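You operate a simulated robot arm through the tools that you are given. There is no shell and no other tool.

You are at the controls of a simulated two-armed robot. One attempt, no reset.

Task
Seat the 1 MM sieve in the black ring and brush it clear.
Fine: the caked mesh, that is; open the orange-banded arm's damper before brushing and leave it open; stand the brush back. Set down upright: brush. What is to be rubbed or washed off counts as gone when no trace of it is left.

The check looks at the end state, three seconds after you hand in, the way a careful person would. Anything else that was tipped, shoved, dropped, spilled or broken makes it a failure.

Robot
Two 7-joint arms with two-finger parallel grippers on one trunk that stands fixed in place. Base frame: the origin is at the foot of the trunk, x ahead of it, y to its left, z up; the work surface is at about z = 900. Lengths are in mm, angles in degrees, forces in N, time in s.
The left shoulder is at [71, 156, 1330], the right one opposite. Each reaches about 1231 mm from its shoulder. Payload 3.91 kg a hand.
The tool frame of a hand sits at the grasp point between the pads (the TCP): z along the fingers, y along the line on which they close. The tips reach 30 mm beyond it. Largest opening 110 mm; finger width 20, thickness 10; the body of the gripper, 48 by 112 mm, starts 55 mm behind the TCP.
Orientation is that of the tool frame in the base frame, as [roll, pitch, yaw] about the fixed x, y, z axes, in that order (R = Rz(yaw) Ry(pitch) Rx(roll)). With the fingers straight down and closing along the base's y, the tool's x points along the base's -x, its y along +y and its z along -z.

Tools
- The arms move only by the tool servo_tool. It takes "left_series", "right_series" or both (then of equal length, played together; a hand with none holds still); each is a list of rows, each a list of 7 numbers: the shift along the tool's x, y, z in mm, then the turn, a rotation vector about the tool's x, y, z in degrees, then the closure, from 0 (fully open) to 1 (shut). In form: [[tx, ty, tz, wx, wy, wz, claw], ...]. A call has 1 to 20 rows; each row shifts and turns the commanded pose from where the row before left it, along the tool's axes as they then stand. Each row takes 0.2 s and may step no farther than 50 mm and 8.6 degrees from the row before; otherwise, or with a gripper value out of range, the whole call is refused. Where a pose cannot be reached the arm comes as near as it can. A force on the tool above 40 N (or 10 N above the force at the start of the call, whichever is more), or a blocked arm, ends the call early, and 0.2 s more pass. The fingers move at their own pace (about 108 mm/s each) and stop on an object; they squeeze with about 31 N. The grip force told is the motor's: it shows also when the fingers shut on nothing. Time passes only in rows, and 0.2 s behind the last, so rows that do not move let the fingers close. It gives the time, the measured TCP pose, the force on the tool (base axes), the opening and the grip force at its end, in the units of the frame above (readings bear some noise), with the torque about the TCP (base axes, N m) and any sound that the robot's microphone picked up.
- Cameras (640 x 400 px; columns grow to the right, rows downward): "scene" is now at [119.9, 42.9, 1605.4]; the picture's right is [0.51, -0.86, 0.00], its down [-0.22, -0.13, -0.97] and it looks along [0.83, 0.49, -0.26] (base axes); focal length 227 px, centre (320, 200). "left" rides on the left gripper at [72, -17, -103] in its tool frame; the picture's right is [0.23, 0.97, 0.00], its down [-0.76, 0.18, -0.62] and it looks along [-0.61, 0.14, 0.78] (tool axes); focal length 222 px, centre (320, 200). "right" rides on the right gripper at [72, 17, -103] in its tool frame; the picture's right is [-0.23, 0.97, 0.00], its down [-0.76, -0.18, -0.62] and it looks along [-0.61, -0.14, 0.78] (tool axes); focal length 222 px, centre (320, 200). There is no depth. A picture from a camera that has moved, and an enlarged one, comes with that camera's place and axes in the base frame and with its lens. The place of the scene camera against the robot may be out by one fixed shift of up to 25 mm in any direction.
- grab_frame(camera): a new picture of that camera. It takes no simulated time.
- slide_trunk(by): slides the trunk up (or, below 0, down) by that many mm; the arms and the scene camera ride with it, the base frame stays. It gives what a move gives, with no picture.
- turn_head(pan, tilt): turns the head with the scene camera to pan (to the left, within 86 degrees either way) and tilt (down, from -29 to 69), counted from straight ahead of the robot. It gives what a move gives.
- inspect(camera, box): a new picture of the part [left, top, right, bottom] of that camera's present view, enlarged. It takes no simulated time.
- close_job(): hands the job in; it is judged then, once.

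Places have to be worked out from the pictures, the camera data and where the tool is seen. Open the grippers and draw the arms clear of the work before you hand the job in, unless the task says otherwise.

The tools are called after "Emit:" as name(argument=value, ...) on one line, values as JSON. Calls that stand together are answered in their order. servo_tool: Moves the arms, as the interface text tells. Its arguments: {"type":"object","properties":{"left_series":{"type":"array","items":{"type":"array","items":{"type":"number"}}},"right_series":{"type":"array","items":{"type":"array","items":{"type":"number"}}}},"required":[]} The other tools are called the same way: slide_trunk (by) moves the trunk up or down; turn_head (pan, tilt) turns the head that bears the scene camera; grab_frame (camera) takes a picture; inspect (camera, box) takes an enlarged picture of a part of a camera's view; close_job () hands the job in.

At the start:

```text
time_s: 0.0
left_tcp_pos: [419.0, 484.2, 1599.3]
left_tcp_rot: [-180.0, 0.0, -180.0]
left_wrist_force: [0.4, 0.5, -0.2]
left_torque: [0.03, 0.01, 0.03]
left_grip_width: 109.9
left_finger_force: 0.1
right_tcp_pos: [732.8, 96.2, 1534.3]
right_tcp_rot: [-180.0, 0.0, 180.0]
right_wrist_force: [0.2, -0.4, 0.1]
right_torque: [0.02, 0.02, 0.01]
right_grip_width: 110.2
right_finger_force: 0.0
trunk travel left (down, up): [-775.0, 165.0]
head pan, tilt (commanded): [30.6, 14.8]
```

scene: 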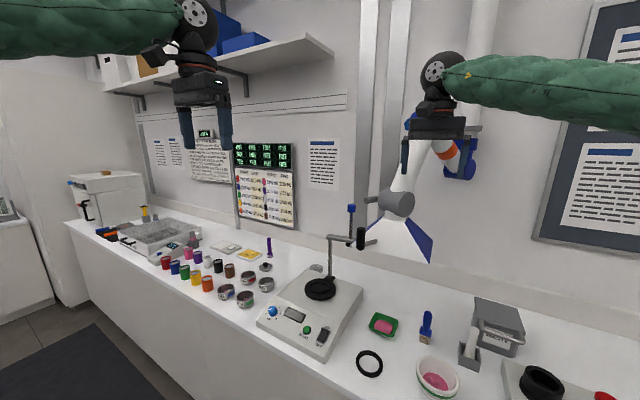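
right: 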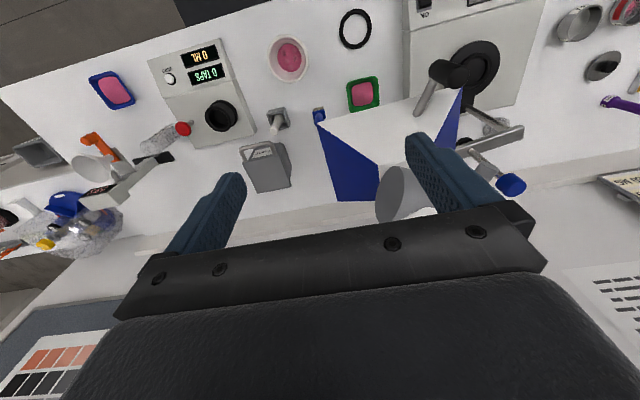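
left: 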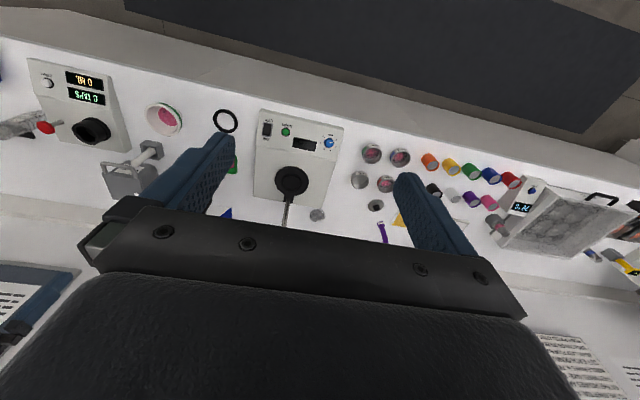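

I'll begin by looking at the scene closely to identify the sieves, ring, brush and the orange-banded extraction arm.

Emit:
inspect(camera="scene", box=[60, 180, 300, 330])

Emit:
inspect(camera="scene", box=[240, 180, 480, 400])

Emit:
inspect(camera="scene", box=[320, 60, 500, 260])

Emit:
inspect(camera="scene", box=[180, 120, 350, 230])

Emit:
inspect(camera="left", box=[320, 120, 480, 240])

Emit:
inspect(camera="right", box=[300, 0, 640, 220])

```text
2.67 times, centred on (180, 255) of scene
camera zoom: at [119.9, 42.9, 1605.4], right [0.51, -0.86, 0.0], down [-0.22, -0.13, -0.97], along [0.83, 0.49, -0.26], focal length 605 px, centre (693, 53)
```

zoom: 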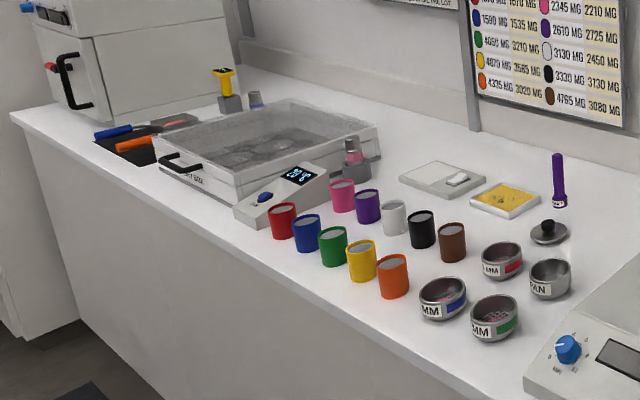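

```text
1.82 times, centred on (360, 290) of scene
camera zoom: at [119.9, 42.9, 1605.4], right [0.51, -0.86, 0.0], down [-0.22, -0.13, -0.97], along [0.83, 0.49, -0.26], focal length 412 px, centre (247, 36)
```

zoom: 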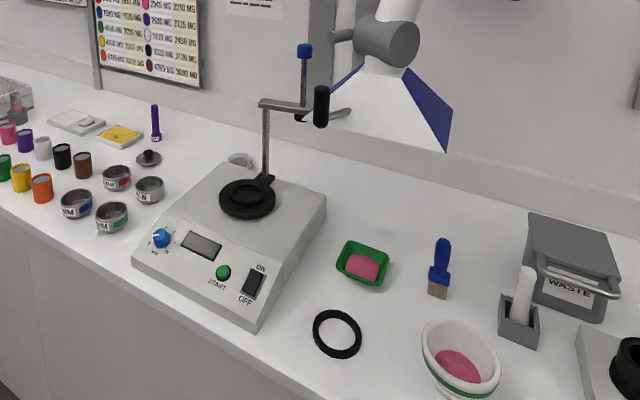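

```text
2.00 times, centred on (410, 160) of scene
camera zoom: at [119.9, 42.9, 1605.4], right [0.51, -0.86, 0.0], down [-0.22, -0.13, -0.97], along [0.83, 0.49, -0.26], focal length 454 px, centre (140, 280)
```

zoom: 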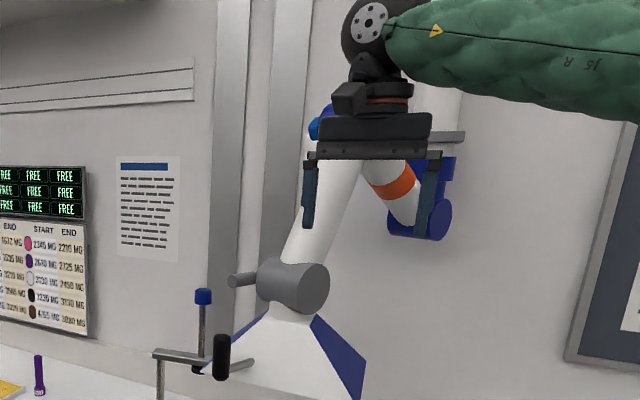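

```text
3.64 times, centred on (265, 175) of scene
camera zoom: at [119.9, 42.9, 1605.4], right [0.51, -0.86, 0.0], down [-0.22, -0.13, -0.97], along [0.83, 0.49, -0.26], focal length 825 px, centre (520, 291)
```

zoom: 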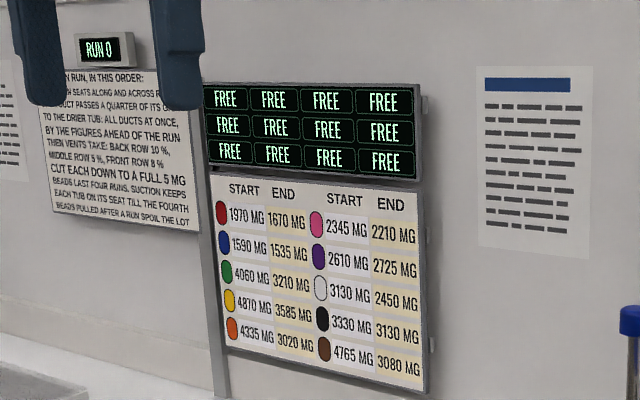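

```text
3.33 times, centred on (400, 180) of left
camera zoom: at [348.5, 467.5, 1702.8], right [-0.23, 0.97, 0.0], down [0.76, 0.18, 0.62], along [0.61, 0.14, -0.78], focal length 740 px, centre (53, 267)
```

zoom: 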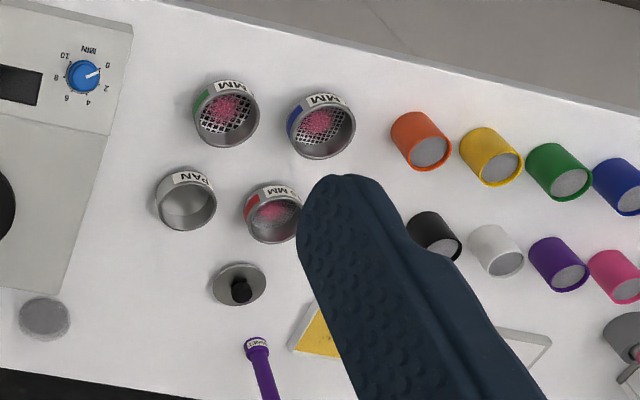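

```text
1.82 times, centred on (470, 110) of right
camera zoom: at [660.6, 111.3, 1637.5], right [0.23, 0.97, 0.0], down [0.76, -0.18, 0.62], along [0.61, -0.14, -0.78], focal length 404 px, centre (47, 364)
```

zoom: 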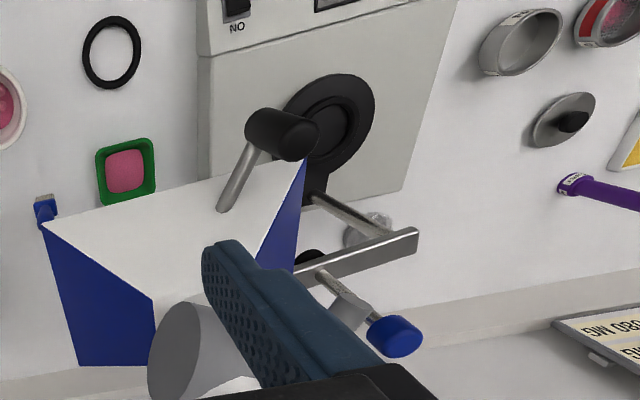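

I'll turn the head to see the rest of the bench: the right side and the wall arms.

Emit:
turn_head(pan=-15, tilt=20)

Emit:
grab_frame(camera="scene")

```text
time_s: 1.1
left_tcp_pos: [420.5, 482.7, 1600.2]
left_tcp_rot: [-180.0, 0.1, 180.0]
left_wrist_force: [0.4, -0.1, 0.1]
left_torque: [0.01, 0.03, 0.02]
left_grip_width: 110.1
left_finger_force: 0.1
right_tcp_pos: [732.5, 96.8, 1533.6]
right_tcp_rot: [-180.0, 0.1, -180.0]
right_wrist_force: [-0.3, 0.2, -1.0]
right_torque: [0.0, 0.01, 0.0]
right_grip_width: 110.1
right_finger_force: 0.0
trunk travel left (down, up): [-775.0, 165.0]
head pan, tilt (commanded): [-15.0, 20.0]
```

```text
taken
camera scene: at [129.4, -28.7, 1597.0], right [-0.26, -0.97, 0.0], down [-0.33, 0.09, -0.94], along [0.91, -0.24, -0.34], focal length 227 px, centre (320, 200)
```

scene: 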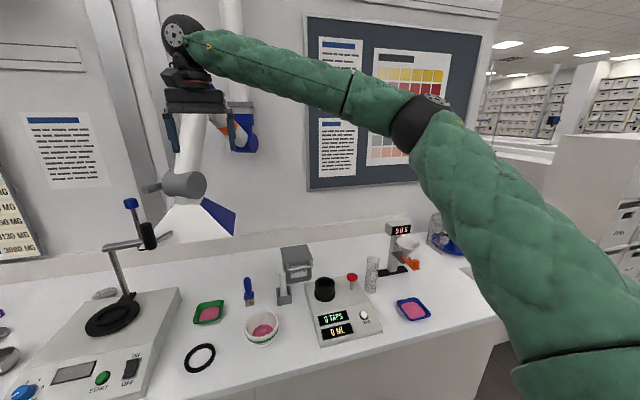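

Let me get closer views of the arm with the orange band and the ring/brush area.

Emit:
inspect(camera="scene", box=[110, 80, 310, 260])

Emit:
inspect(camera="scene", box=[160, 240, 400, 390])

Emit:
turn_head(pan=25, tilt=-15)

Emit:
grab_frame(camera="scene")

```text
2.22 times, centred on (210, 170) of scene
camera zoom: at [129.4, -28.7, 1597.0], right [-0.26, -0.97, 0.0], down [-0.33, 0.09, -0.94], along [0.91, -0.24, -0.34], focal length 504 px, centre (564, 267)
```

zoom: 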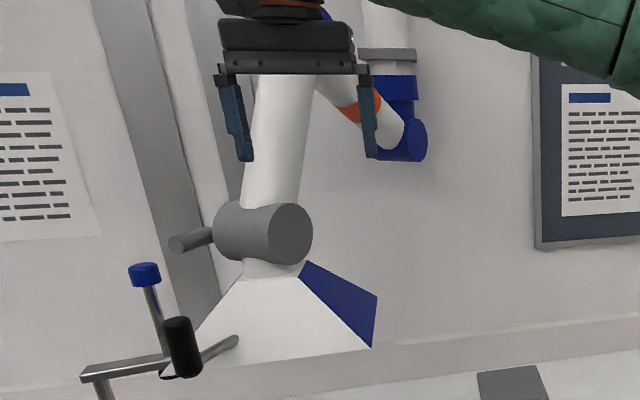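

```text
2.67 times, centred on (280, 315) of scene
camera zoom: at [129.4, -28.7, 1597.0], right [-0.26, -0.97, 0.0], down [-0.33, 0.09, -0.94], along [0.91, -0.24, -0.34], focal length 605 px, centre (427, -107)
```

zoom: 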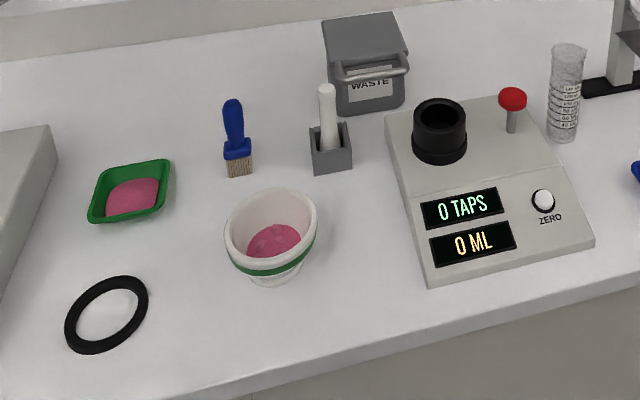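

```text
time_s: 2.2
left_tcp_pos: [420.7, 483.9, 1599.9]
left_tcp_rot: [-180.0, 0.0, 180.0]
left_wrist_force: [-0.7, 0.2, 0.7]
left_torque: [0.01, 0.0, -0.02]
left_grip_width: 110.1
left_finger_force: 0.0
right_tcp_pos: [733.9, 96.3, 1533.9]
right_tcp_rot: [179.9, 0.0, 180.0]
right_wrist_force: [-0.5, 0.2, 0.2]
right_torque: [-0.02, 0.0, 0.02]
right_grip_width: 109.7
right_finger_force: 0.1
trunk travel left (down, up): [-775.0, 165.0]
head pan, tilt (commanded): [25.0, -15.0]
```

```text
taken
camera scene: at [112.5, 29.3, 1651.6], right [0.42, -0.91, 0.0], down [0.23, 0.11, -0.97], along [0.88, 0.41, 0.26], focal length 227 px, centre (320, 200)
```

scene: 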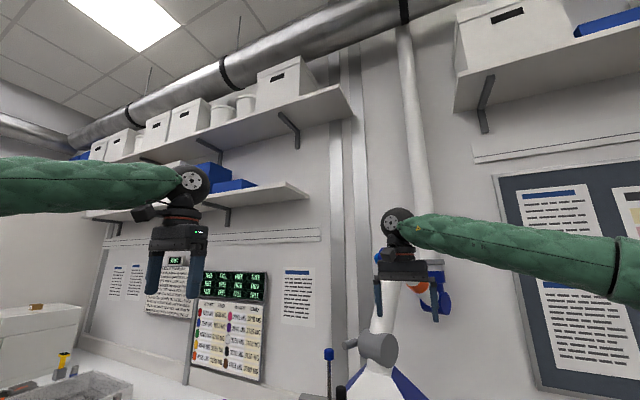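

Emit:
inspect(camera="scene", box=[330, 180, 480, 400])

Emit:
turn_head(pan=70, tilt=15)

Emit:
grab_frame(camera="scene")

Emit:
turn_head(pan=-60, tilt=15)

Emit:
grab_frame(camera="scene")

```text
1.82 times, centred on (405, 290) of scene
camera zoom: at [112.5, 29.3, 1651.6], right [0.42, -0.91, 0.0], down [0.23, 0.11, -0.97], along [0.88, 0.41, 0.26], focal length 412 px, centre (166, 36)
```

zoom: 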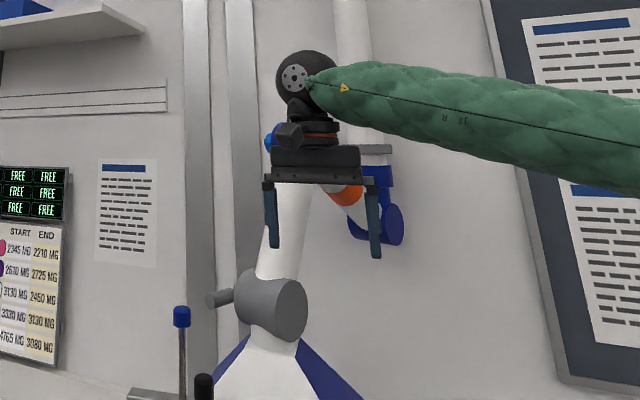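

```text
time_s: 3.3
left_tcp_pos: [419.6, 483.7, 1600.4]
left_tcp_rot: [180.0, 0.0, 179.9]
left_wrist_force: [0.6, -0.9, 0.0]
left_torque: [0.01, 0.03, -0.02]
left_grip_width: 109.8
left_finger_force: 0.0
right_tcp_pos: [732.9, 95.0, 1534.2]
right_tcp_rot: [180.0, -0.1, 179.9]
right_wrist_force: [-0.1, 0.2, 0.7]
right_torque: [0.0, 0.02, -0.01]
right_grip_width: 110.2
right_finger_force: 0.1
trunk travel left (down, up): [-775.0, 165.0]
head pan, tilt (commanded): [70.0, 15.0]
```

```text
taken
camera scene: at [71.5, 83.1, 1605.2], right [0.94, -0.34, 0.0], down [-0.09, -0.24, -0.97], along [0.33, 0.91, -0.26], focal length 227 px, centre (320, 200)
```

scene: 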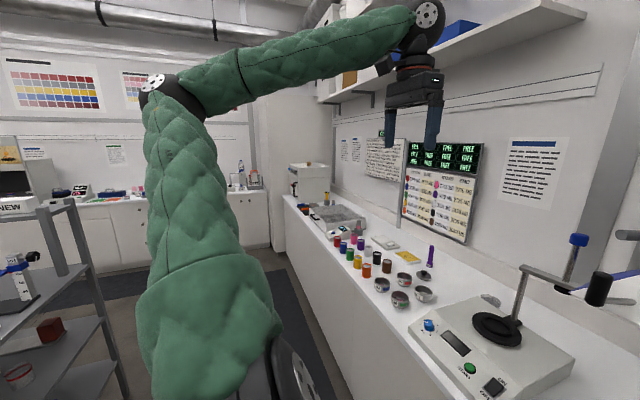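

```text
time_s: 5.4
left_tcp_pos: [419.7, 483.5, 1599.6]
left_tcp_rot: [-180.0, 0.0, -180.0]
left_wrist_force: [0.7, 0.3, -0.2]
left_torque: [0.01, -0.01, 0.05]
left_grip_width: 110.1
left_finger_force: 0.1
right_tcp_pos: [733.0, 96.5, 1534.9]
right_tcp_rot: [180.0, 0.0, -179.9]
right_wrist_force: [0.1, -0.3, 0.3]
right_torque: [0.01, -0.02, -0.01]
right_grip_width: 110.0
right_finger_force: 0.0
trunk travel left (down, up): [-775.0, 165.0]
head pan, tilt (commanded): [-60.0, 15.0]
```

```text
taken
camera scene: at [86.2, -85.5, 1605.1], right [-0.87, -0.5, 0.0], down [-0.13, 0.22, -0.97], along [0.48, -0.84, -0.26], focal length 227 px, centre (320, 200)
```

scene: 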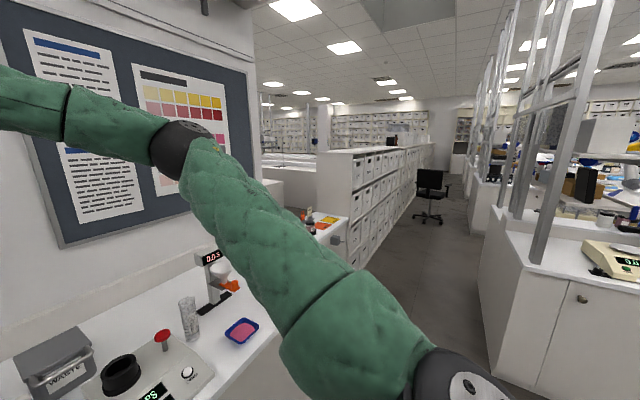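

The bench is mapped roughly: the loose black ring is near (702, 200), sieves near (680–810, 750–870), the hood of the orange-banded arm near (850, 190, 1410). I'll draw the right hand back from the hood and send the left hand over the sieves to read the labels.

Emit:
servo_tool(left_series=[[-3, 31, 35, 0, 0, 0, 0], [-3, 31, 35, 0, 0, 0, 0], [-3, 31, 35, 0, 0, 0, 0], [-3, 31, 35, 0, 0, 0, 0], [-3, 31, 35, 0, 0, 0, 0], [-3, 31, 35, 0, 0, 0, 0], [-3, 31, 35, 0, 0, 0, 0], [-3, 31, 35, 0, 0, 0, 0], [-3, 31, 35, 0, 0, 0, 0], [-3, 31, 35, 0, 0, 0, 0]], right_series=[[30, -20, 0, 0, 0, 0, 0], [30, -20, 0, 0, 0, 0, 0], [30, -20, 0, 0, 0, 0, 0], [30, -20, 10, 0, 0, 0, 0], [30, -20, 10, 0, 0, 0, 0], [30, -20, 10, 0, 0, 0, 0], [30, -20, 10, 0, 0, 0, 0], [30, -20, 10, 0, 0, 0, 0], [0, 0, 0, 0, 0, 0, 0], [0, 0, 0, 0, 0, 0, 0]])

Emit:
grab_frame(camera="left")

Emit:
grab_frame(camera="right")

```text
time_s: 7.6
left_tcp_pos: [449.6, 797.8, 1244.9]
left_tcp_rot: [179.9, 0.0, -180.0]
left_wrist_force: [0.7, 0.0, -0.3]
left_torque: [0.01, 0.0, 0.01]
left_grip_width: 109.9
left_finger_force: 0.1
right_tcp_pos: [494.2, -64.6, 1481.3]
right_tcp_rot: [180.0, 0.0, -179.9]
right_wrist_force: [0.1, -0.3, -0.9]
right_torque: [-0.02, -0.01, 0.03]
right_grip_width: 110.2
right_finger_force: 0.1
trunk travel left (down, up): [-775.0, 165.0]
head pan, tilt (commanded): [-60.0, 15.0]
```

```text
taken
camera left: at [378.3, 781.4, 1347.4], right [-0.23, 0.97, 0.0], down [0.76, 0.18, 0.62], along [0.61, 0.14, -0.78], focal length 222 px, centre (320, 200)
```

left: 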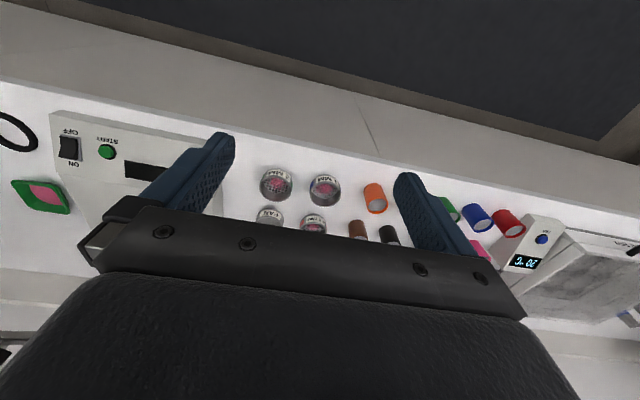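

```text
taken
camera right: at [421.7, -48.6, 1584.6], right [0.23, 0.97, 0.0], down [0.76, -0.18, 0.62], along [0.61, -0.14, -0.78], focal length 222 px, centre (320, 200)
```

right: 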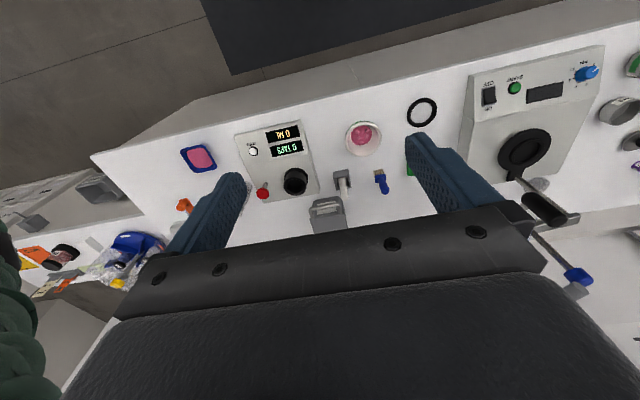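

Emit:
inspect(camera="left", box=[250, 160, 350, 240])

Emit:
inspect(camera="right", box=[320, 80, 480, 200])

Emit:
turn_head(pan=12, tilt=10)

Emit:
grab_frame(camera="scene")

```text
5.00 times, centred on (300, 200) of left
camera zoom: at [378.3, 781.4, 1347.4], right [-0.23, 0.97, 0.0], down [0.76, 0.18, 0.62], along [0.61, 0.14, -0.78], focal length 1111 px, centre (420, 200)
```

zoom: 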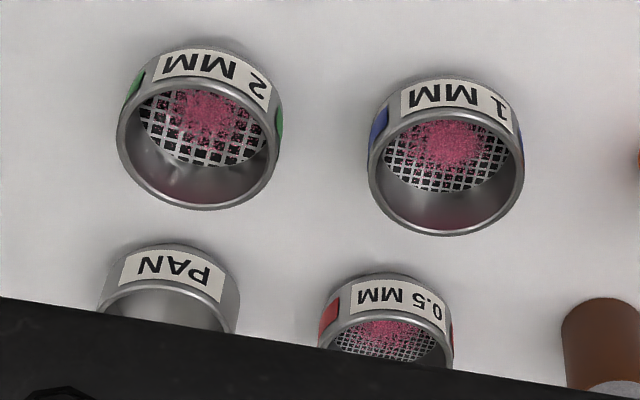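

```text
3.33 times, centred on (400, 140) of right
camera zoom: at [421.7, -48.6, 1584.6], right [0.23, 0.97, 0.0], down [0.76, -0.18, 0.62], along [0.61, -0.14, -0.78], focal length 740 px, centre (53, 400)
```

zoom: 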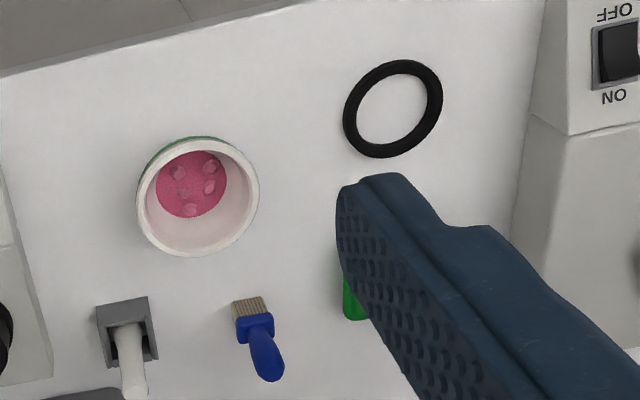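

```text
time_s: 9.1
left_tcp_pos: [449.7, 795.8, 1246.1]
left_tcp_rot: [-180.0, 0.0, -180.0]
left_wrist_force: [0.3, -0.9, -0.3]
left_torque: [0.0, -0.02, -0.01]
left_grip_width: 110.2
left_finger_force: 0.0
right_tcp_pos: [493.4, -64.3, 1482.3]
right_tcp_rot: [-179.9, 0.0, 179.9]
right_wrist_force: [0.3, 0.4, -0.4]
right_torque: [-0.03, 0.01, 0.01]
right_grip_width: 109.9
right_finger_force: 0.0
trunk travel left (down, up): [-775.0, 165.0]
head pan, tilt (commanded): [12.0, 10.0]
```

```text
taken
camera scene: at [130.4, 14.5, 1613.2], right [0.21, -0.98, 0.0], down [-0.17, -0.04, -0.98], along [0.96, 0.2, -0.17], focal length 227 px, centre (320, 200)
```

scene: 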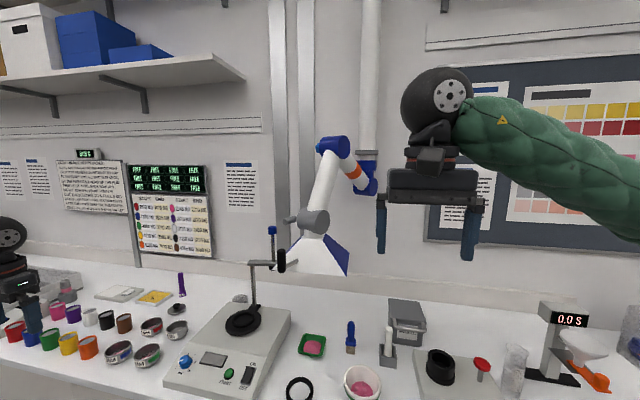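

The blue-tagged sieve at about (680, 868) is the 1 MM one. Now a closer look at the arm and its damper.

Emit:
inspect(camera="scene", box=[250, 120, 400, 290])

Emit:
inspect(camera="scene", box=[280, 180, 350, 250])

Emit:
inspect(camera="scene", box=[300, 130, 400, 210])

Emit:
inspect(camera="scene", box=[270, 290, 410, 400])

```text
2.35 times, centred on (325, 205) of scene
camera zoom: at [130.4, 14.5, 1613.2], right [0.21, -0.98, 0.0], down [-0.17, -0.04, -0.98], along [0.96, 0.2, -0.17], focal length 534 px, centre (308, 188)
```

zoom: 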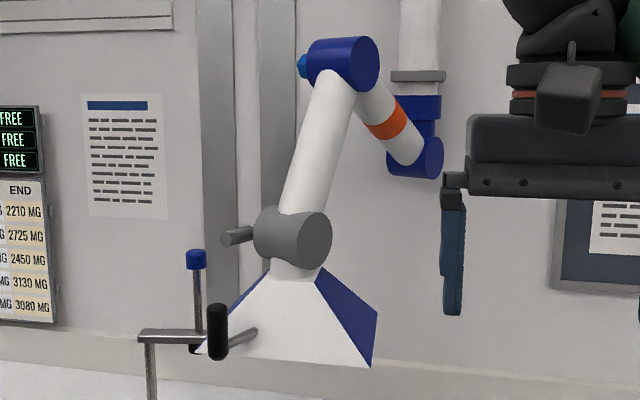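

```text
5.71 times, centred on (315, 215) of scene
camera zoom: at [130.4, 14.5, 1613.2], right [0.21, -0.98, 0.0], down [-0.17, -0.04, -0.98], along [0.96, 0.2, -0.17], focal length 1296 px, centre (349, 114)
```

zoom: 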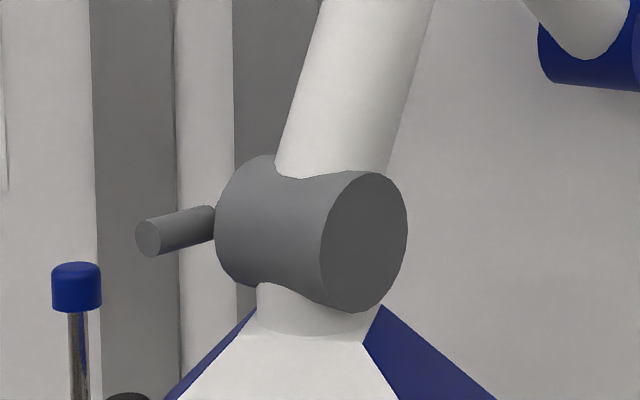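

```text
5.00 times, centred on (350, 170) of scene
camera zoom: at [130.4, 14.5, 1613.2], right [0.21, -0.98, 0.0], down [-0.17, -0.04, -0.98], along [0.96, 0.2, -0.17], focal length 1134 px, centre (170, 350)
```

zoom: 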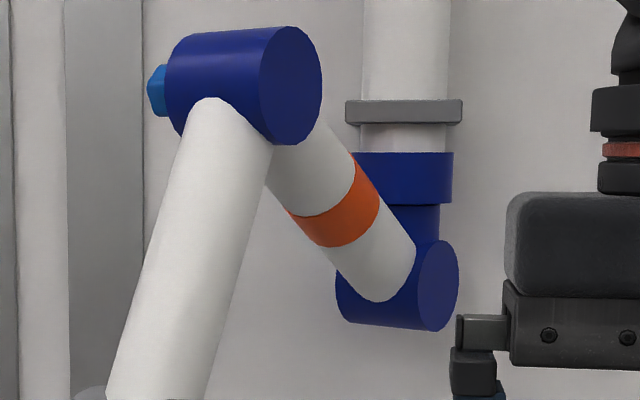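

```text
3.64 times, centred on (340, 345) of scene
camera zoom: at [130.4, 14.5, 1613.2], right [0.21, -0.98, 0.0], down [-0.17, -0.04, -0.98], along [0.96, 0.2, -0.17], focal length 825 px, centre (247, -327)
```

zoom: 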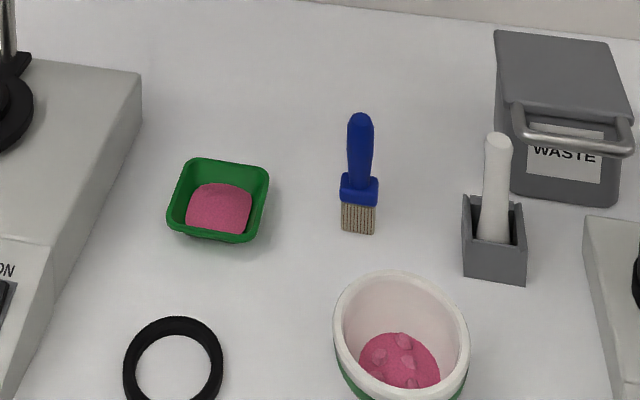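

The damper isn't obvious from the front; the grey barrel above the hood has a short grey bar on its left side. I'll bring the left hand camera round to the left of the hood to see it properly (raising, then turning, well clear of everything).

Emit:
servo_tool(left_series=[[-20, -14, -42, 0, 0, 0, 0], [-20, -14, -42, 0, 0, 0, 0], [-20, -14, -42, 0, 0, 0, 0], [-20, -14, -42, 0, 0, 0, 0], [-20, -14, -42, 0, 0, 0, 0], [0, 0, 0, 0, 0, 8.2, 0], [0, 0, 0, 0, 0, 8.2, 0], [0, 0, 0, 0, 0, 8.2, 0], [0, 0, 0, 0, 0, 8.2, 0], [0, 0, 0, 0, 0, 8.2, 0], [0, 0, 0, 0, 0, 8.2, 0], [0, 0, 0, 0, 0, 8.2, 0], [0, 0, 0, 0, 0, 8.2, 0], [0, 0, 0, 0, 0, 8.2, 0], [0, 0, 0, 0, 0, 8.2, 0], [0, 0, 0, 0, 0, 8, 0], [0, 0, 0, 0, -8.5, 0, 0], [0, 0, 0, 0, -8.5, 0, 0], [0, 0, 0, 0, -8.5, 0, 0], [0, 0, 0, 0, -8.5, 0, 0]])

Emit:
grab_frame(camera="left")

Emit:
grab_frame(camera="scene")

```text
time_s: 13.3
left_tcp_pos: [551.4, 725.7, 1461.3]
left_tcp_rot: [179.9, 34.1, 89.9]
left_wrist_force: [0.5, 0.0, -0.1]
left_torque: [0.0, -0.01, 0.02]
left_grip_width: 110.1
left_finger_force: 0.0
right_tcp_pos: [493.9, -63.9, 1482.2]
right_tcp_rot: [180.0, 0.0, 180.0]
right_wrist_force: [0.1, 0.2, 0.0]
right_torque: [-0.06, 0.03, 0.0]
right_grip_width: 110.0
right_finger_force: 0.0
trunk travel left (down, up): [-775.0, 165.0]
head pan, tilt (commanded): [12.0, 10.0]
```

```text
taken
camera left: at [534.4, 844.0, 1504.4], right [0.97, 0.19, -0.13], down [0.18, -0.28, 0.94], along [0.14, -0.94, -0.31], focal length 222 px, centre (320, 200)
```

left: 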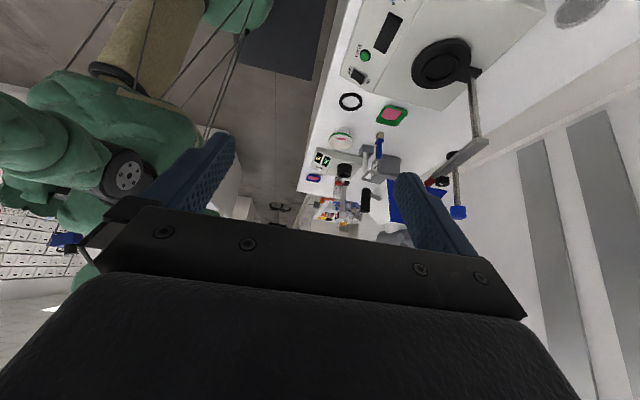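

```text
taken
camera scene: at [130.9, 16.1, 1613.2], right [0.21, -0.98, 0.0], down [-0.17, -0.04, -0.98], along [0.96, 0.2, -0.17], focal length 227 px, centre (320, 200)
```

scene: 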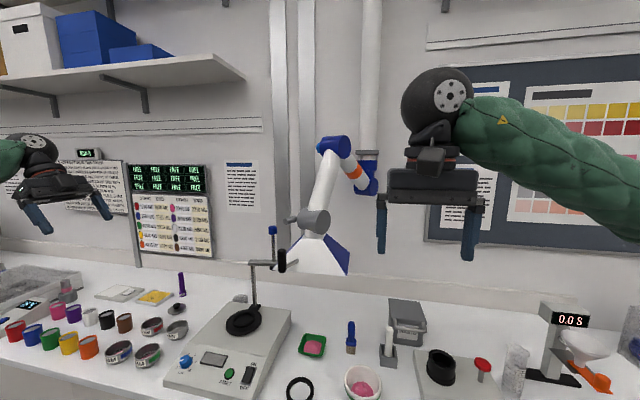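

The camera needs to be nearer and tilted up more so the hood sits in its clear half. I'll move the left hand nearer the hood's left side, staying about 250 mm away.

Emit:
servo_tool(left_series=[[-25.9, 32, 8.6, 0, 0, 0, 0], [-25.9, 32, 8.6, 0, 0, 0, 0], [-25.9, 32, 8.6, 0, 0, 0, 0], [-25.9, 32, 8.6, 0, 0, 0, 0], [-25.9, 32, 8.6, 0, 0, 0, 0], [-25.9, 32, 8.6, 0, 0, 0, 0], [-25.9, 32, 8.6, 0, 0, 0, 0], [-25.9, 32, 8.6, 0, 0, 0, 0], [0, 0, 0, 0, -7.5, 0, 0], [0, 0, 0, 0, -7.5, 0, 0], [0, 0, 0, 0, -7.5, 0, 0], [0, 0, 0, 0, -7.5, 0, 0]])

Emit:
grab_frame(camera="left")

```text
time_s: 15.9
left_tcp_pos: [808.6, 517.9, 1515.1]
left_tcp_rot: [-179.9, 64.1, 90.2]
left_wrist_force: [-0.2, 0.9, 0.6]
left_torque: [-0.05, -0.01, -0.05]
left_grip_width: 110.0
left_finger_force: 0.1
right_tcp_pos: [494.6, -61.8, 1481.6]
right_tcp_rot: [-179.9, 0.0, -179.9]
right_wrist_force: [-0.1, -0.1, -0.2]
right_torque: [-0.01, 0.07, -0.01]
right_grip_width: 110.0
right_finger_force: 0.1
trunk travel left (down, up): [-775.0, 165.0]
head pan, tilt (commanded): [12.0, 10.0]
```

```text
taken
camera left: at [791.8, 642.8, 1495.4], right [0.97, 0.1, -0.21], down [0.18, 0.23, 0.96], along [0.14, -0.97, 0.21], focal length 222 px, centre (320, 200)
```

left: 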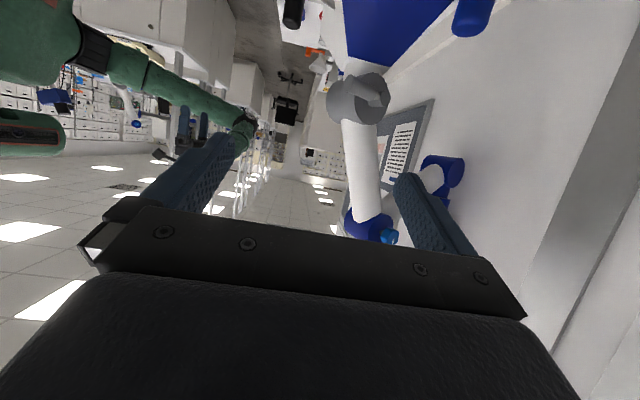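

Emit:
inspect(camera="left", box=[310, 50, 420, 130])

Emit:
inspect(camera="left", box=[260, 0, 500, 150])

```text
5.00 times, centred on (365, 90) of left
camera zoom: at [791.8, 642.8, 1495.4], right [0.97, 0.1, -0.21], down [0.18, 0.23, 0.96], along [0.14, -0.97, 0.21], focal length 1111 px, centre (95, 750)
```

zoom: 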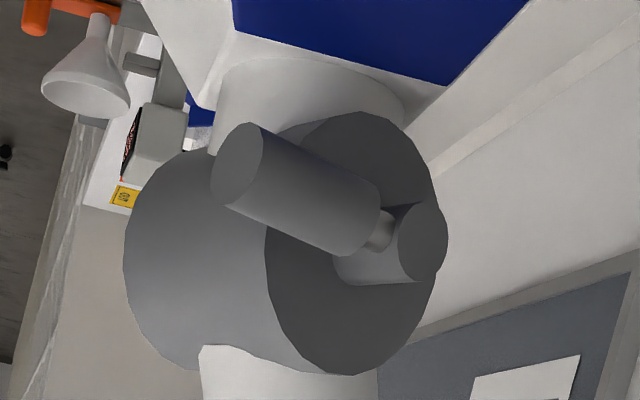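

```text
2.67 times, centred on (380, 75) of left
camera zoom: at [791.8, 642.8, 1495.4], right [0.97, 0.1, -0.21], down [0.18, 0.23, 0.96], along [0.14, -0.97, 0.21], focal length 592 px, centre (160, 533)
```

zoom: 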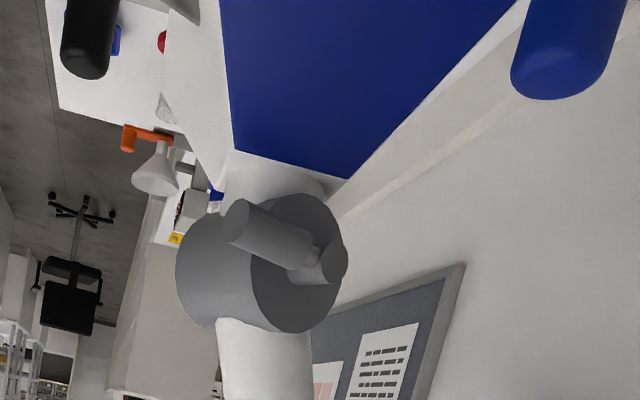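

Now it's clear: a grey lever sits on a hub on the barrel's left (+y) face, pointing toward the robot (−x), crosswise to the duct, so presumably shut. I'll shift to view it square-on from the side for a better position.

Emit:
servo_tool(left_series=[[18, 26.7, 8.7, 0, 0, 0, 0], [18, 26.7, 8.7, 0, 0, 0, 0], [18, 26.7, 8.7, 0, 0, 0, 0]])

Emit:
grab_frame(camera="left")

Emit:
inspect(camera="left", box=[260, 60, 380, 150])

```text
time_s: 16.7
left_tcp_pos: [885.4, 512.8, 1458.1]
left_tcp_rot: [179.9, 63.6, 90.1]
left_wrist_force: [-0.1, 0.3, 0.2]
left_torque: [-0.03, -0.01, -0.02]
left_grip_width: 109.9
left_finger_force: 0.0
right_tcp_pos: [494.7, -65.5, 1482.1]
right_tcp_rot: [179.9, -0.1, 179.9]
right_wrist_force: [-0.9, -0.2, -0.3]
right_torque: [0.0, 0.0, -0.03]
right_grip_width: 109.8
right_finger_force: 0.0
trunk travel left (down, up): [-775.0, 165.0]
head pan, tilt (commanded): [12.0, 10.0]
```

```text
taken
camera left: at [868.6, 638.5, 1439.8], right [0.97, 0.1, -0.2], down [0.18, 0.22, 0.96], along [0.14, -0.97, 0.2], focal length 222 px, centre (320, 200)
```

left: 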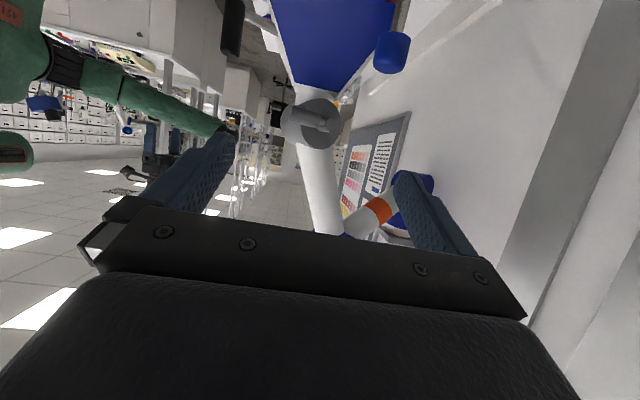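

```text
4.44 times, centred on (320, 105) of left
camera zoom: at [868.6, 638.5, 1439.8], right [0.97, 0.1, -0.2], down [0.18, 0.22, 0.96], along [0.14, -0.97, 0.2], focal length 987 px, centre (320, 622)
```

zoom: 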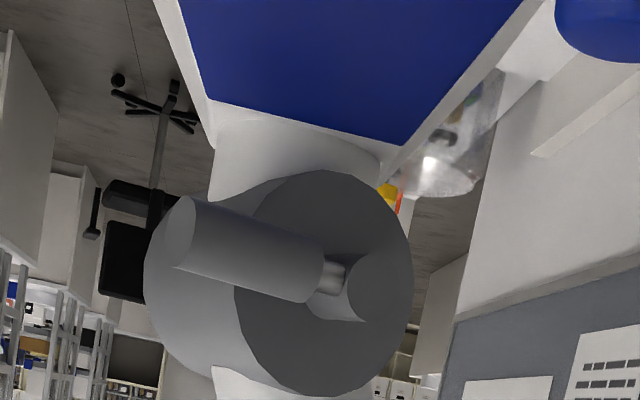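

The damper axis is horizontal (about 28° off y), pivot near (911, 264, 1390), lever 70 mm long pointing to the robot at z≈1390. I'll straighten the left hand to fingers-down with fingers shut, and come over the lever to try it gently.

Emit:
servo_tool(left_series=[[0, 0, -10, 0, 8, 0, 1], [0, 0, -10, 0, 8, 0, 1], [0, 0, -10, 0, 8, 0, 1], [0, 0, -10, 0, 8, 0, 1], [0, 0, 0, 0, 8, 0, 1], [0, 0, 0, 0, 8, 0, 1], [0, 0, 0, 0, 8, 0, 1], [0, 0, 0, 0, 8, 0, 1], [0, 0, -20, 0, 0, 0, 1]])

Emit:
grab_frame(camera="left")

Emit:
inspect(camera="scene", box=[220, 100, 400, 290])

```text
time_s: 18.7
left_tcp_pos: [886.3, 544.2, 1501.7]
left_tcp_rot: [180.0, -0.1, 90.1]
left_wrist_force: [0.0, 0.1, -1.0]
left_torque: [0.04, -0.02, -0.03]
left_grip_width: 0.0
left_finger_force: 31.5
right_tcp_pos: [493.2, -64.9, 1482.0]
right_tcp_rot: [180.0, 0.0, -180.0]
right_wrist_force: [-0.4, 0.9, 0.3]
right_torque: [-0.02, -0.02, 0.02]
right_grip_width: 109.9
right_finger_force: 0.0
trunk travel left (down, up): [-775.0, 165.0]
head pan, tilt (commanded): [12.0, 10.0]
```

```text
taken
camera left: at [870.6, 617.8, 1605.1], right [0.97, 0.23, 0.0], down [0.18, -0.76, 0.62], along [0.14, -0.61, -0.78], focal length 222 px, centre (320, 200)
```

left: 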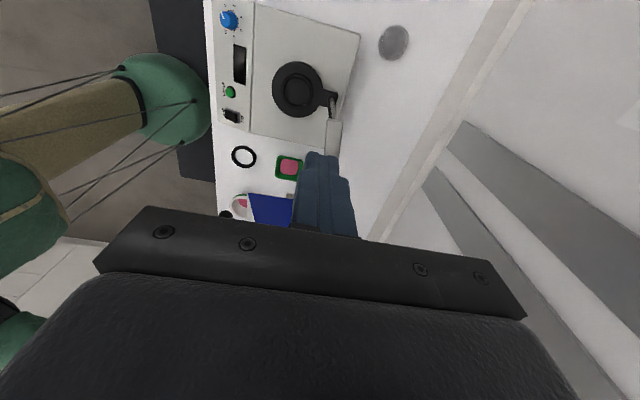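

```text
2.11 times, centred on (310, 195) of scene
camera zoom: at [130.3, 14.4, 1613.2], right [0.21, -0.98, 0.0], down [-0.17, -0.04, -0.98], along [0.96, 0.2, -0.17], focal length 478 px, centre (341, 210)
```

zoom: 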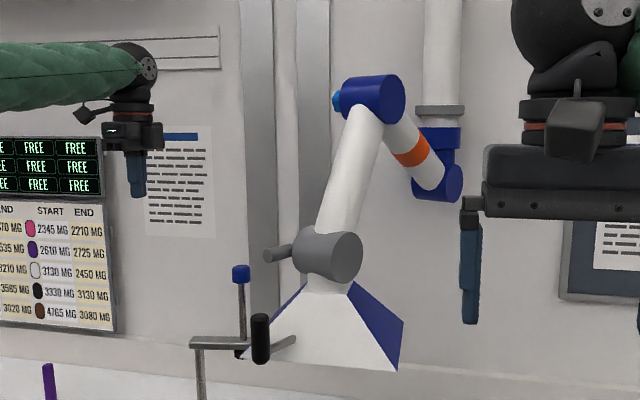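

Scene camera calibrates to about 17 mm too high in z; the hand-camera estimates hold. Moving the closed fingers over the lever at (862, 290), tips about 70 mm above it.

Emit:
servo_tool(left_series=[[-42.3, -4, 0, 0, 0, 0, 1], [-42.3, -4, 0, 0, 0, 0, 1], [-42.3, -4, 0, 0, 0, 0, 1], [-42.3, -4, 0, 0, 0, 0, 1], [-42.3, -4, 0, 0, 0, 0, 1], [-42.3, -4, 0, 0, 0, 0, 1], [0, 0, 0, 0, 0, 0, 1]])

Emit:
inspect(camera="scene", box=[240, 120, 380, 260])

Emit:
grab_frame(camera="left")

```text
time_s: 20.3
left_tcp_pos: [861.9, 294.2, 1502.9]
left_tcp_rot: [180.0, 0.1, 90.1]
left_wrist_force: [0.4, 0.6, 0.3]
left_torque: [-0.01, 0.0, -0.01]
left_grip_width: 0.0
left_finger_force: 30.9
right_tcp_pos: [492.8, -64.6, 1482.4]
right_tcp_rot: [-180.0, 0.1, 179.9]
right_wrist_force: [0.0, 0.6, 0.8]
right_torque: [-0.01, 0.01, 0.0]
right_grip_width: 109.8
right_finger_force: 0.2
trunk travel left (down, up): [-775.0, 165.0]
head pan, tilt (commanded): [12.0, 10.0]
```

```text
2.86 times, centred on (310, 190) of scene
camera zoom: at [130.6, 15.7, 1613.2], right [0.21, -0.98, 0.0], down [-0.17, -0.04, -0.98], along [0.96, 0.2, -0.17], focal length 648 px, centre (349, 229)
```

zoom: 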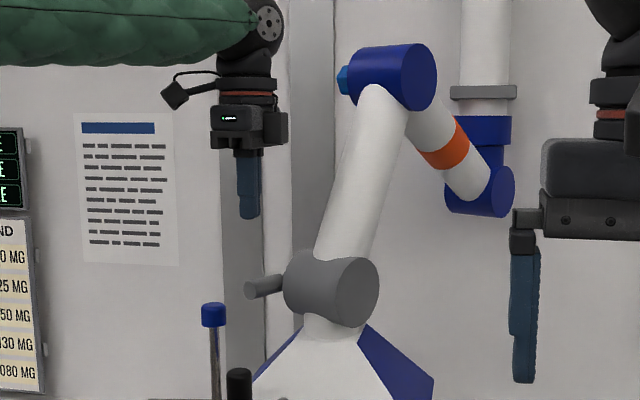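

```text
taken
camera left: at [846.1, 366.7, 1607.2], right [0.97, 0.23, 0.0], down [0.18, -0.76, 0.62], along [0.14, -0.61, -0.78], focal length 222 px, centre (320, 200)
```

left: 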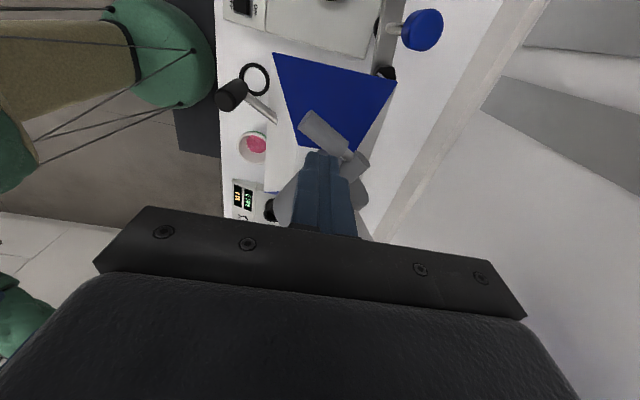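

The top view confirms the lever tip near (850, 290). I'll descend onto the lever gently, in small steps, to feel if it turns downward.

Emit:
servo_tool(left_series=[[0, 0, 15, 0, 0, 0, 1], [0, 0, 15, 0, 0, 0, 1], [0, 0, 15, 0, 0, 0, 1], [0, 0, 10, 0, 0, 0, 1], [0, 0, 5, 0, 0, 0, 1], [0, 0, 4, 0, 0, 0, 1], [0, 0, 4, 0, 0, 0, 1], [0, 0, 4, 0, 0, 0, 1], [0, 0, 4, 0, 0, 0, 1]])

Emit:
inspect(camera="scene", box=[240, 120, 380, 260])

```text
time_s: 22.3
left_tcp_pos: [863.3, 291.0, 1427.3]
left_tcp_rot: [180.0, 0.1, 90.1]
left_wrist_force: [2.4, -2.2, 5.1]
left_torque: [-0.13, -0.03, 0.02]
left_grip_width: 0.1
left_finger_force: 31.3
right_tcp_pos: [493.6, -66.0, 1482.4]
right_tcp_rot: [-180.0, 0.1, -180.0]
right_wrist_force: [0.0, 0.1, 0.4]
right_torque: [0.01, 0.0, -0.01]
right_grip_width: 110.3
right_finger_force: 0.1
trunk travel left (down, up): [-775.0, 165.0]
head pan, tilt (commanded): [12.0, 10.0]
```

```text
2.86 times, centred on (310, 190) of scene
camera zoom: at [130.7, 13.7, 1613.3], right [0.21, -0.98, 0.0], down [-0.17, -0.04, -0.98], along [0.96, 0.2, -0.17], focal length 648 px, centre (349, 229)
```

zoom: 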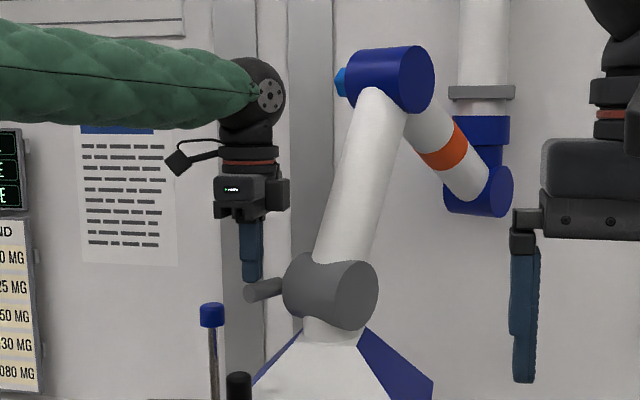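

Light contact (about 5 N) and the lever appears to be yielding downward. I'll continue pressing in small steps.

Emit:
servo_tool(left_series=[[0, 0, 4, 0, 0, 0, 1], [0, 0, 4, 0, 0, 0, 1], [0, 0, 4, 0, 0, 0, 1], [0, 0, 4, 0, 0, 0, 1], [0, 0, 4, 0, 0, 0, 1]])

Emit:
inspect(camera="scene", box=[240, 120, 380, 260])

Emit:
grab_frame(camera="left")

```text
time_s: 23.5
left_tcp_pos: [861.9, 291.4, 1414.6]
left_tcp_rot: [179.4, 0.1, 90.1]
left_wrist_force: [-3.6, -4.2, 15.1]
left_torque: [-0.26, 0.11, -0.1]
left_grip_width: 0.1
left_finger_force: 30.9
right_tcp_pos: [490.9, -66.3, 1482.0]
right_tcp_rot: [-179.9, 0.1, -180.0]
right_wrist_force: [-0.2, -0.1, 0.0]
right_torque: [-0.04, -0.03, -0.01]
right_grip_width: 109.8
right_finger_force: 0.0
trunk travel left (down, up): [-775.0, 165.0]
head pan, tilt (commanded): [12.0, 10.0]
stopped in row 5 (left hand): the force on the tool passed its limit at 44 N (the readings are from after the stop); the commanded pose is now the measured one
```

```text
2.86 times, centred on (310, 190) of scene
camera zoom: at [128.7, 14.0, 1613.2], right [0.21, -0.98, 0.0], down [-0.17, -0.04, -0.98], along [0.96, 0.2, -0.17], focal length 648 px, centre (349, 229)
```

zoom: 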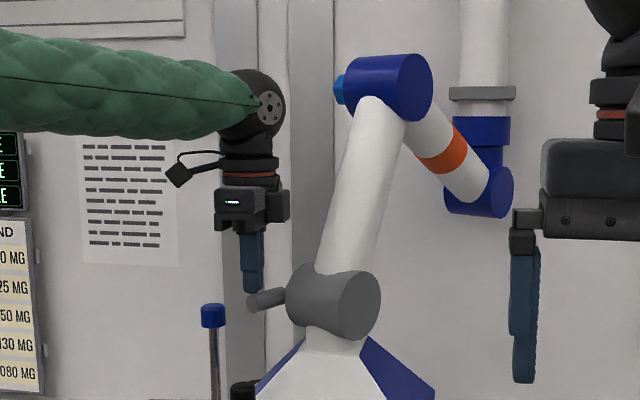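

```text
taken
camera left: at [844.1, 364.4, 1517.7], right [0.97, 0.23, 0.01], down [0.17, -0.76, 0.63], along [0.15, -0.61, -0.78], focal length 222 px, centre (320, 200)
```

left: 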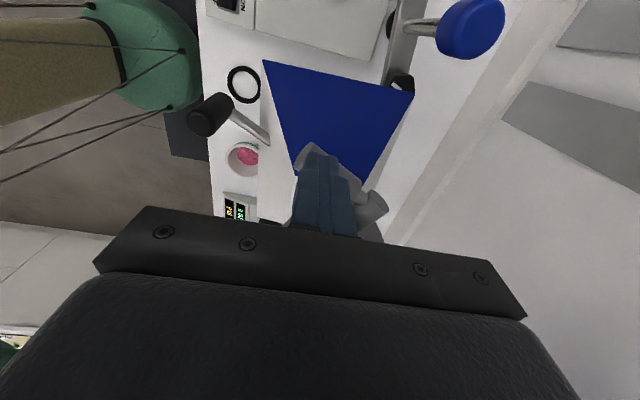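

The force shot to 44 N and the extraction arm itself sank a little rather than the lever turning – so down is the stop. I'll back off straight up and check whether the arm springs back.

Emit:
servo_tool(left_series=[[0, 0, -10, 0, 0, 0, 1], [0, 0, -15, 0, 0, 0, 1], [0, 0, -20, 0, 0, 0, 1], [0, 0, -20, 0, 0, 0, 1], [0, 0, -25, 0, 0, 0, 1], [0, 0, 0, 0, 0, 0, 1]])

Emit:
inspect(camera="scene", box=[240, 120, 380, 260])

Emit:
inspect(camera="left", box=[230, 60, 430, 200])

```text
time_s: 24.9
left_tcp_pos: [861.2, 293.8, 1503.4]
left_tcp_rot: [179.6, 0.2, 90.2]
left_wrist_force: [-0.8, 0.1, -0.1]
left_torque: [0.03, 0.03, -0.03]
left_grip_width: 0.0
left_finger_force: 30.7
right_tcp_pos: [494.2, -64.4, 1481.5]
right_tcp_rot: [-179.9, 0.1, -179.9]
right_wrist_force: [-0.2, 0.4, -0.4]
right_torque: [0.03, -0.01, -0.02]
right_grip_width: 109.9
right_finger_force: 0.1
trunk travel left (down, up): [-775.0, 165.0]
head pan, tilt (commanded): [12.0, 10.0]
```

```text
2.86 times, centred on (310, 190) of scene
camera zoom: at [131.3, 14.5, 1613.1], right [0.21, -0.98, 0.0], down [-0.17, -0.04, -0.98], along [0.96, 0.2, -0.17], focal length 648 px, centre (349, 229)
```

zoom: 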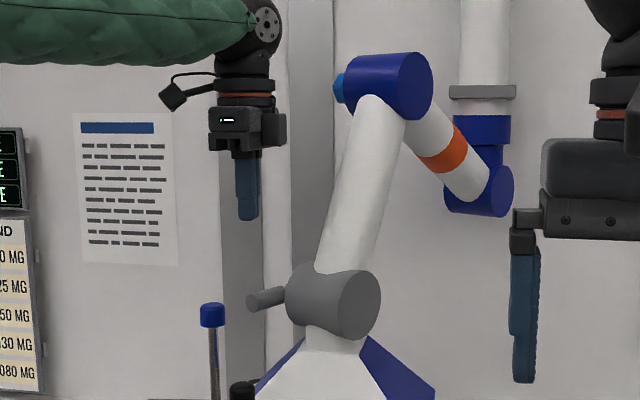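

```text
2.86 times, centred on (330, 130) of left
camera zoom: at [844.5, 366.9, 1605.3], right [0.97, 0.23, 0.01], down [0.18, -0.76, 0.63], along [0.15, -0.61, -0.78], focal length 635 px, centre (291, 400)
```

zoom: 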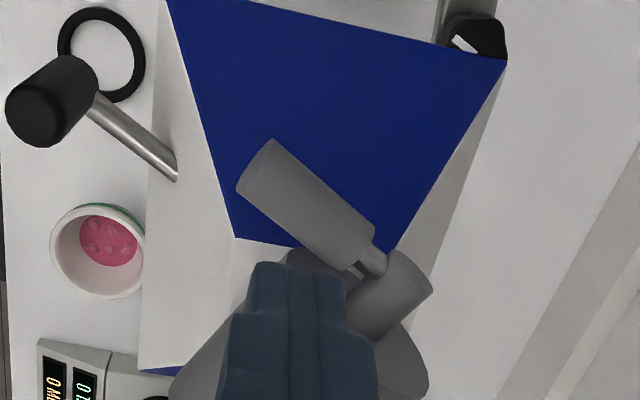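

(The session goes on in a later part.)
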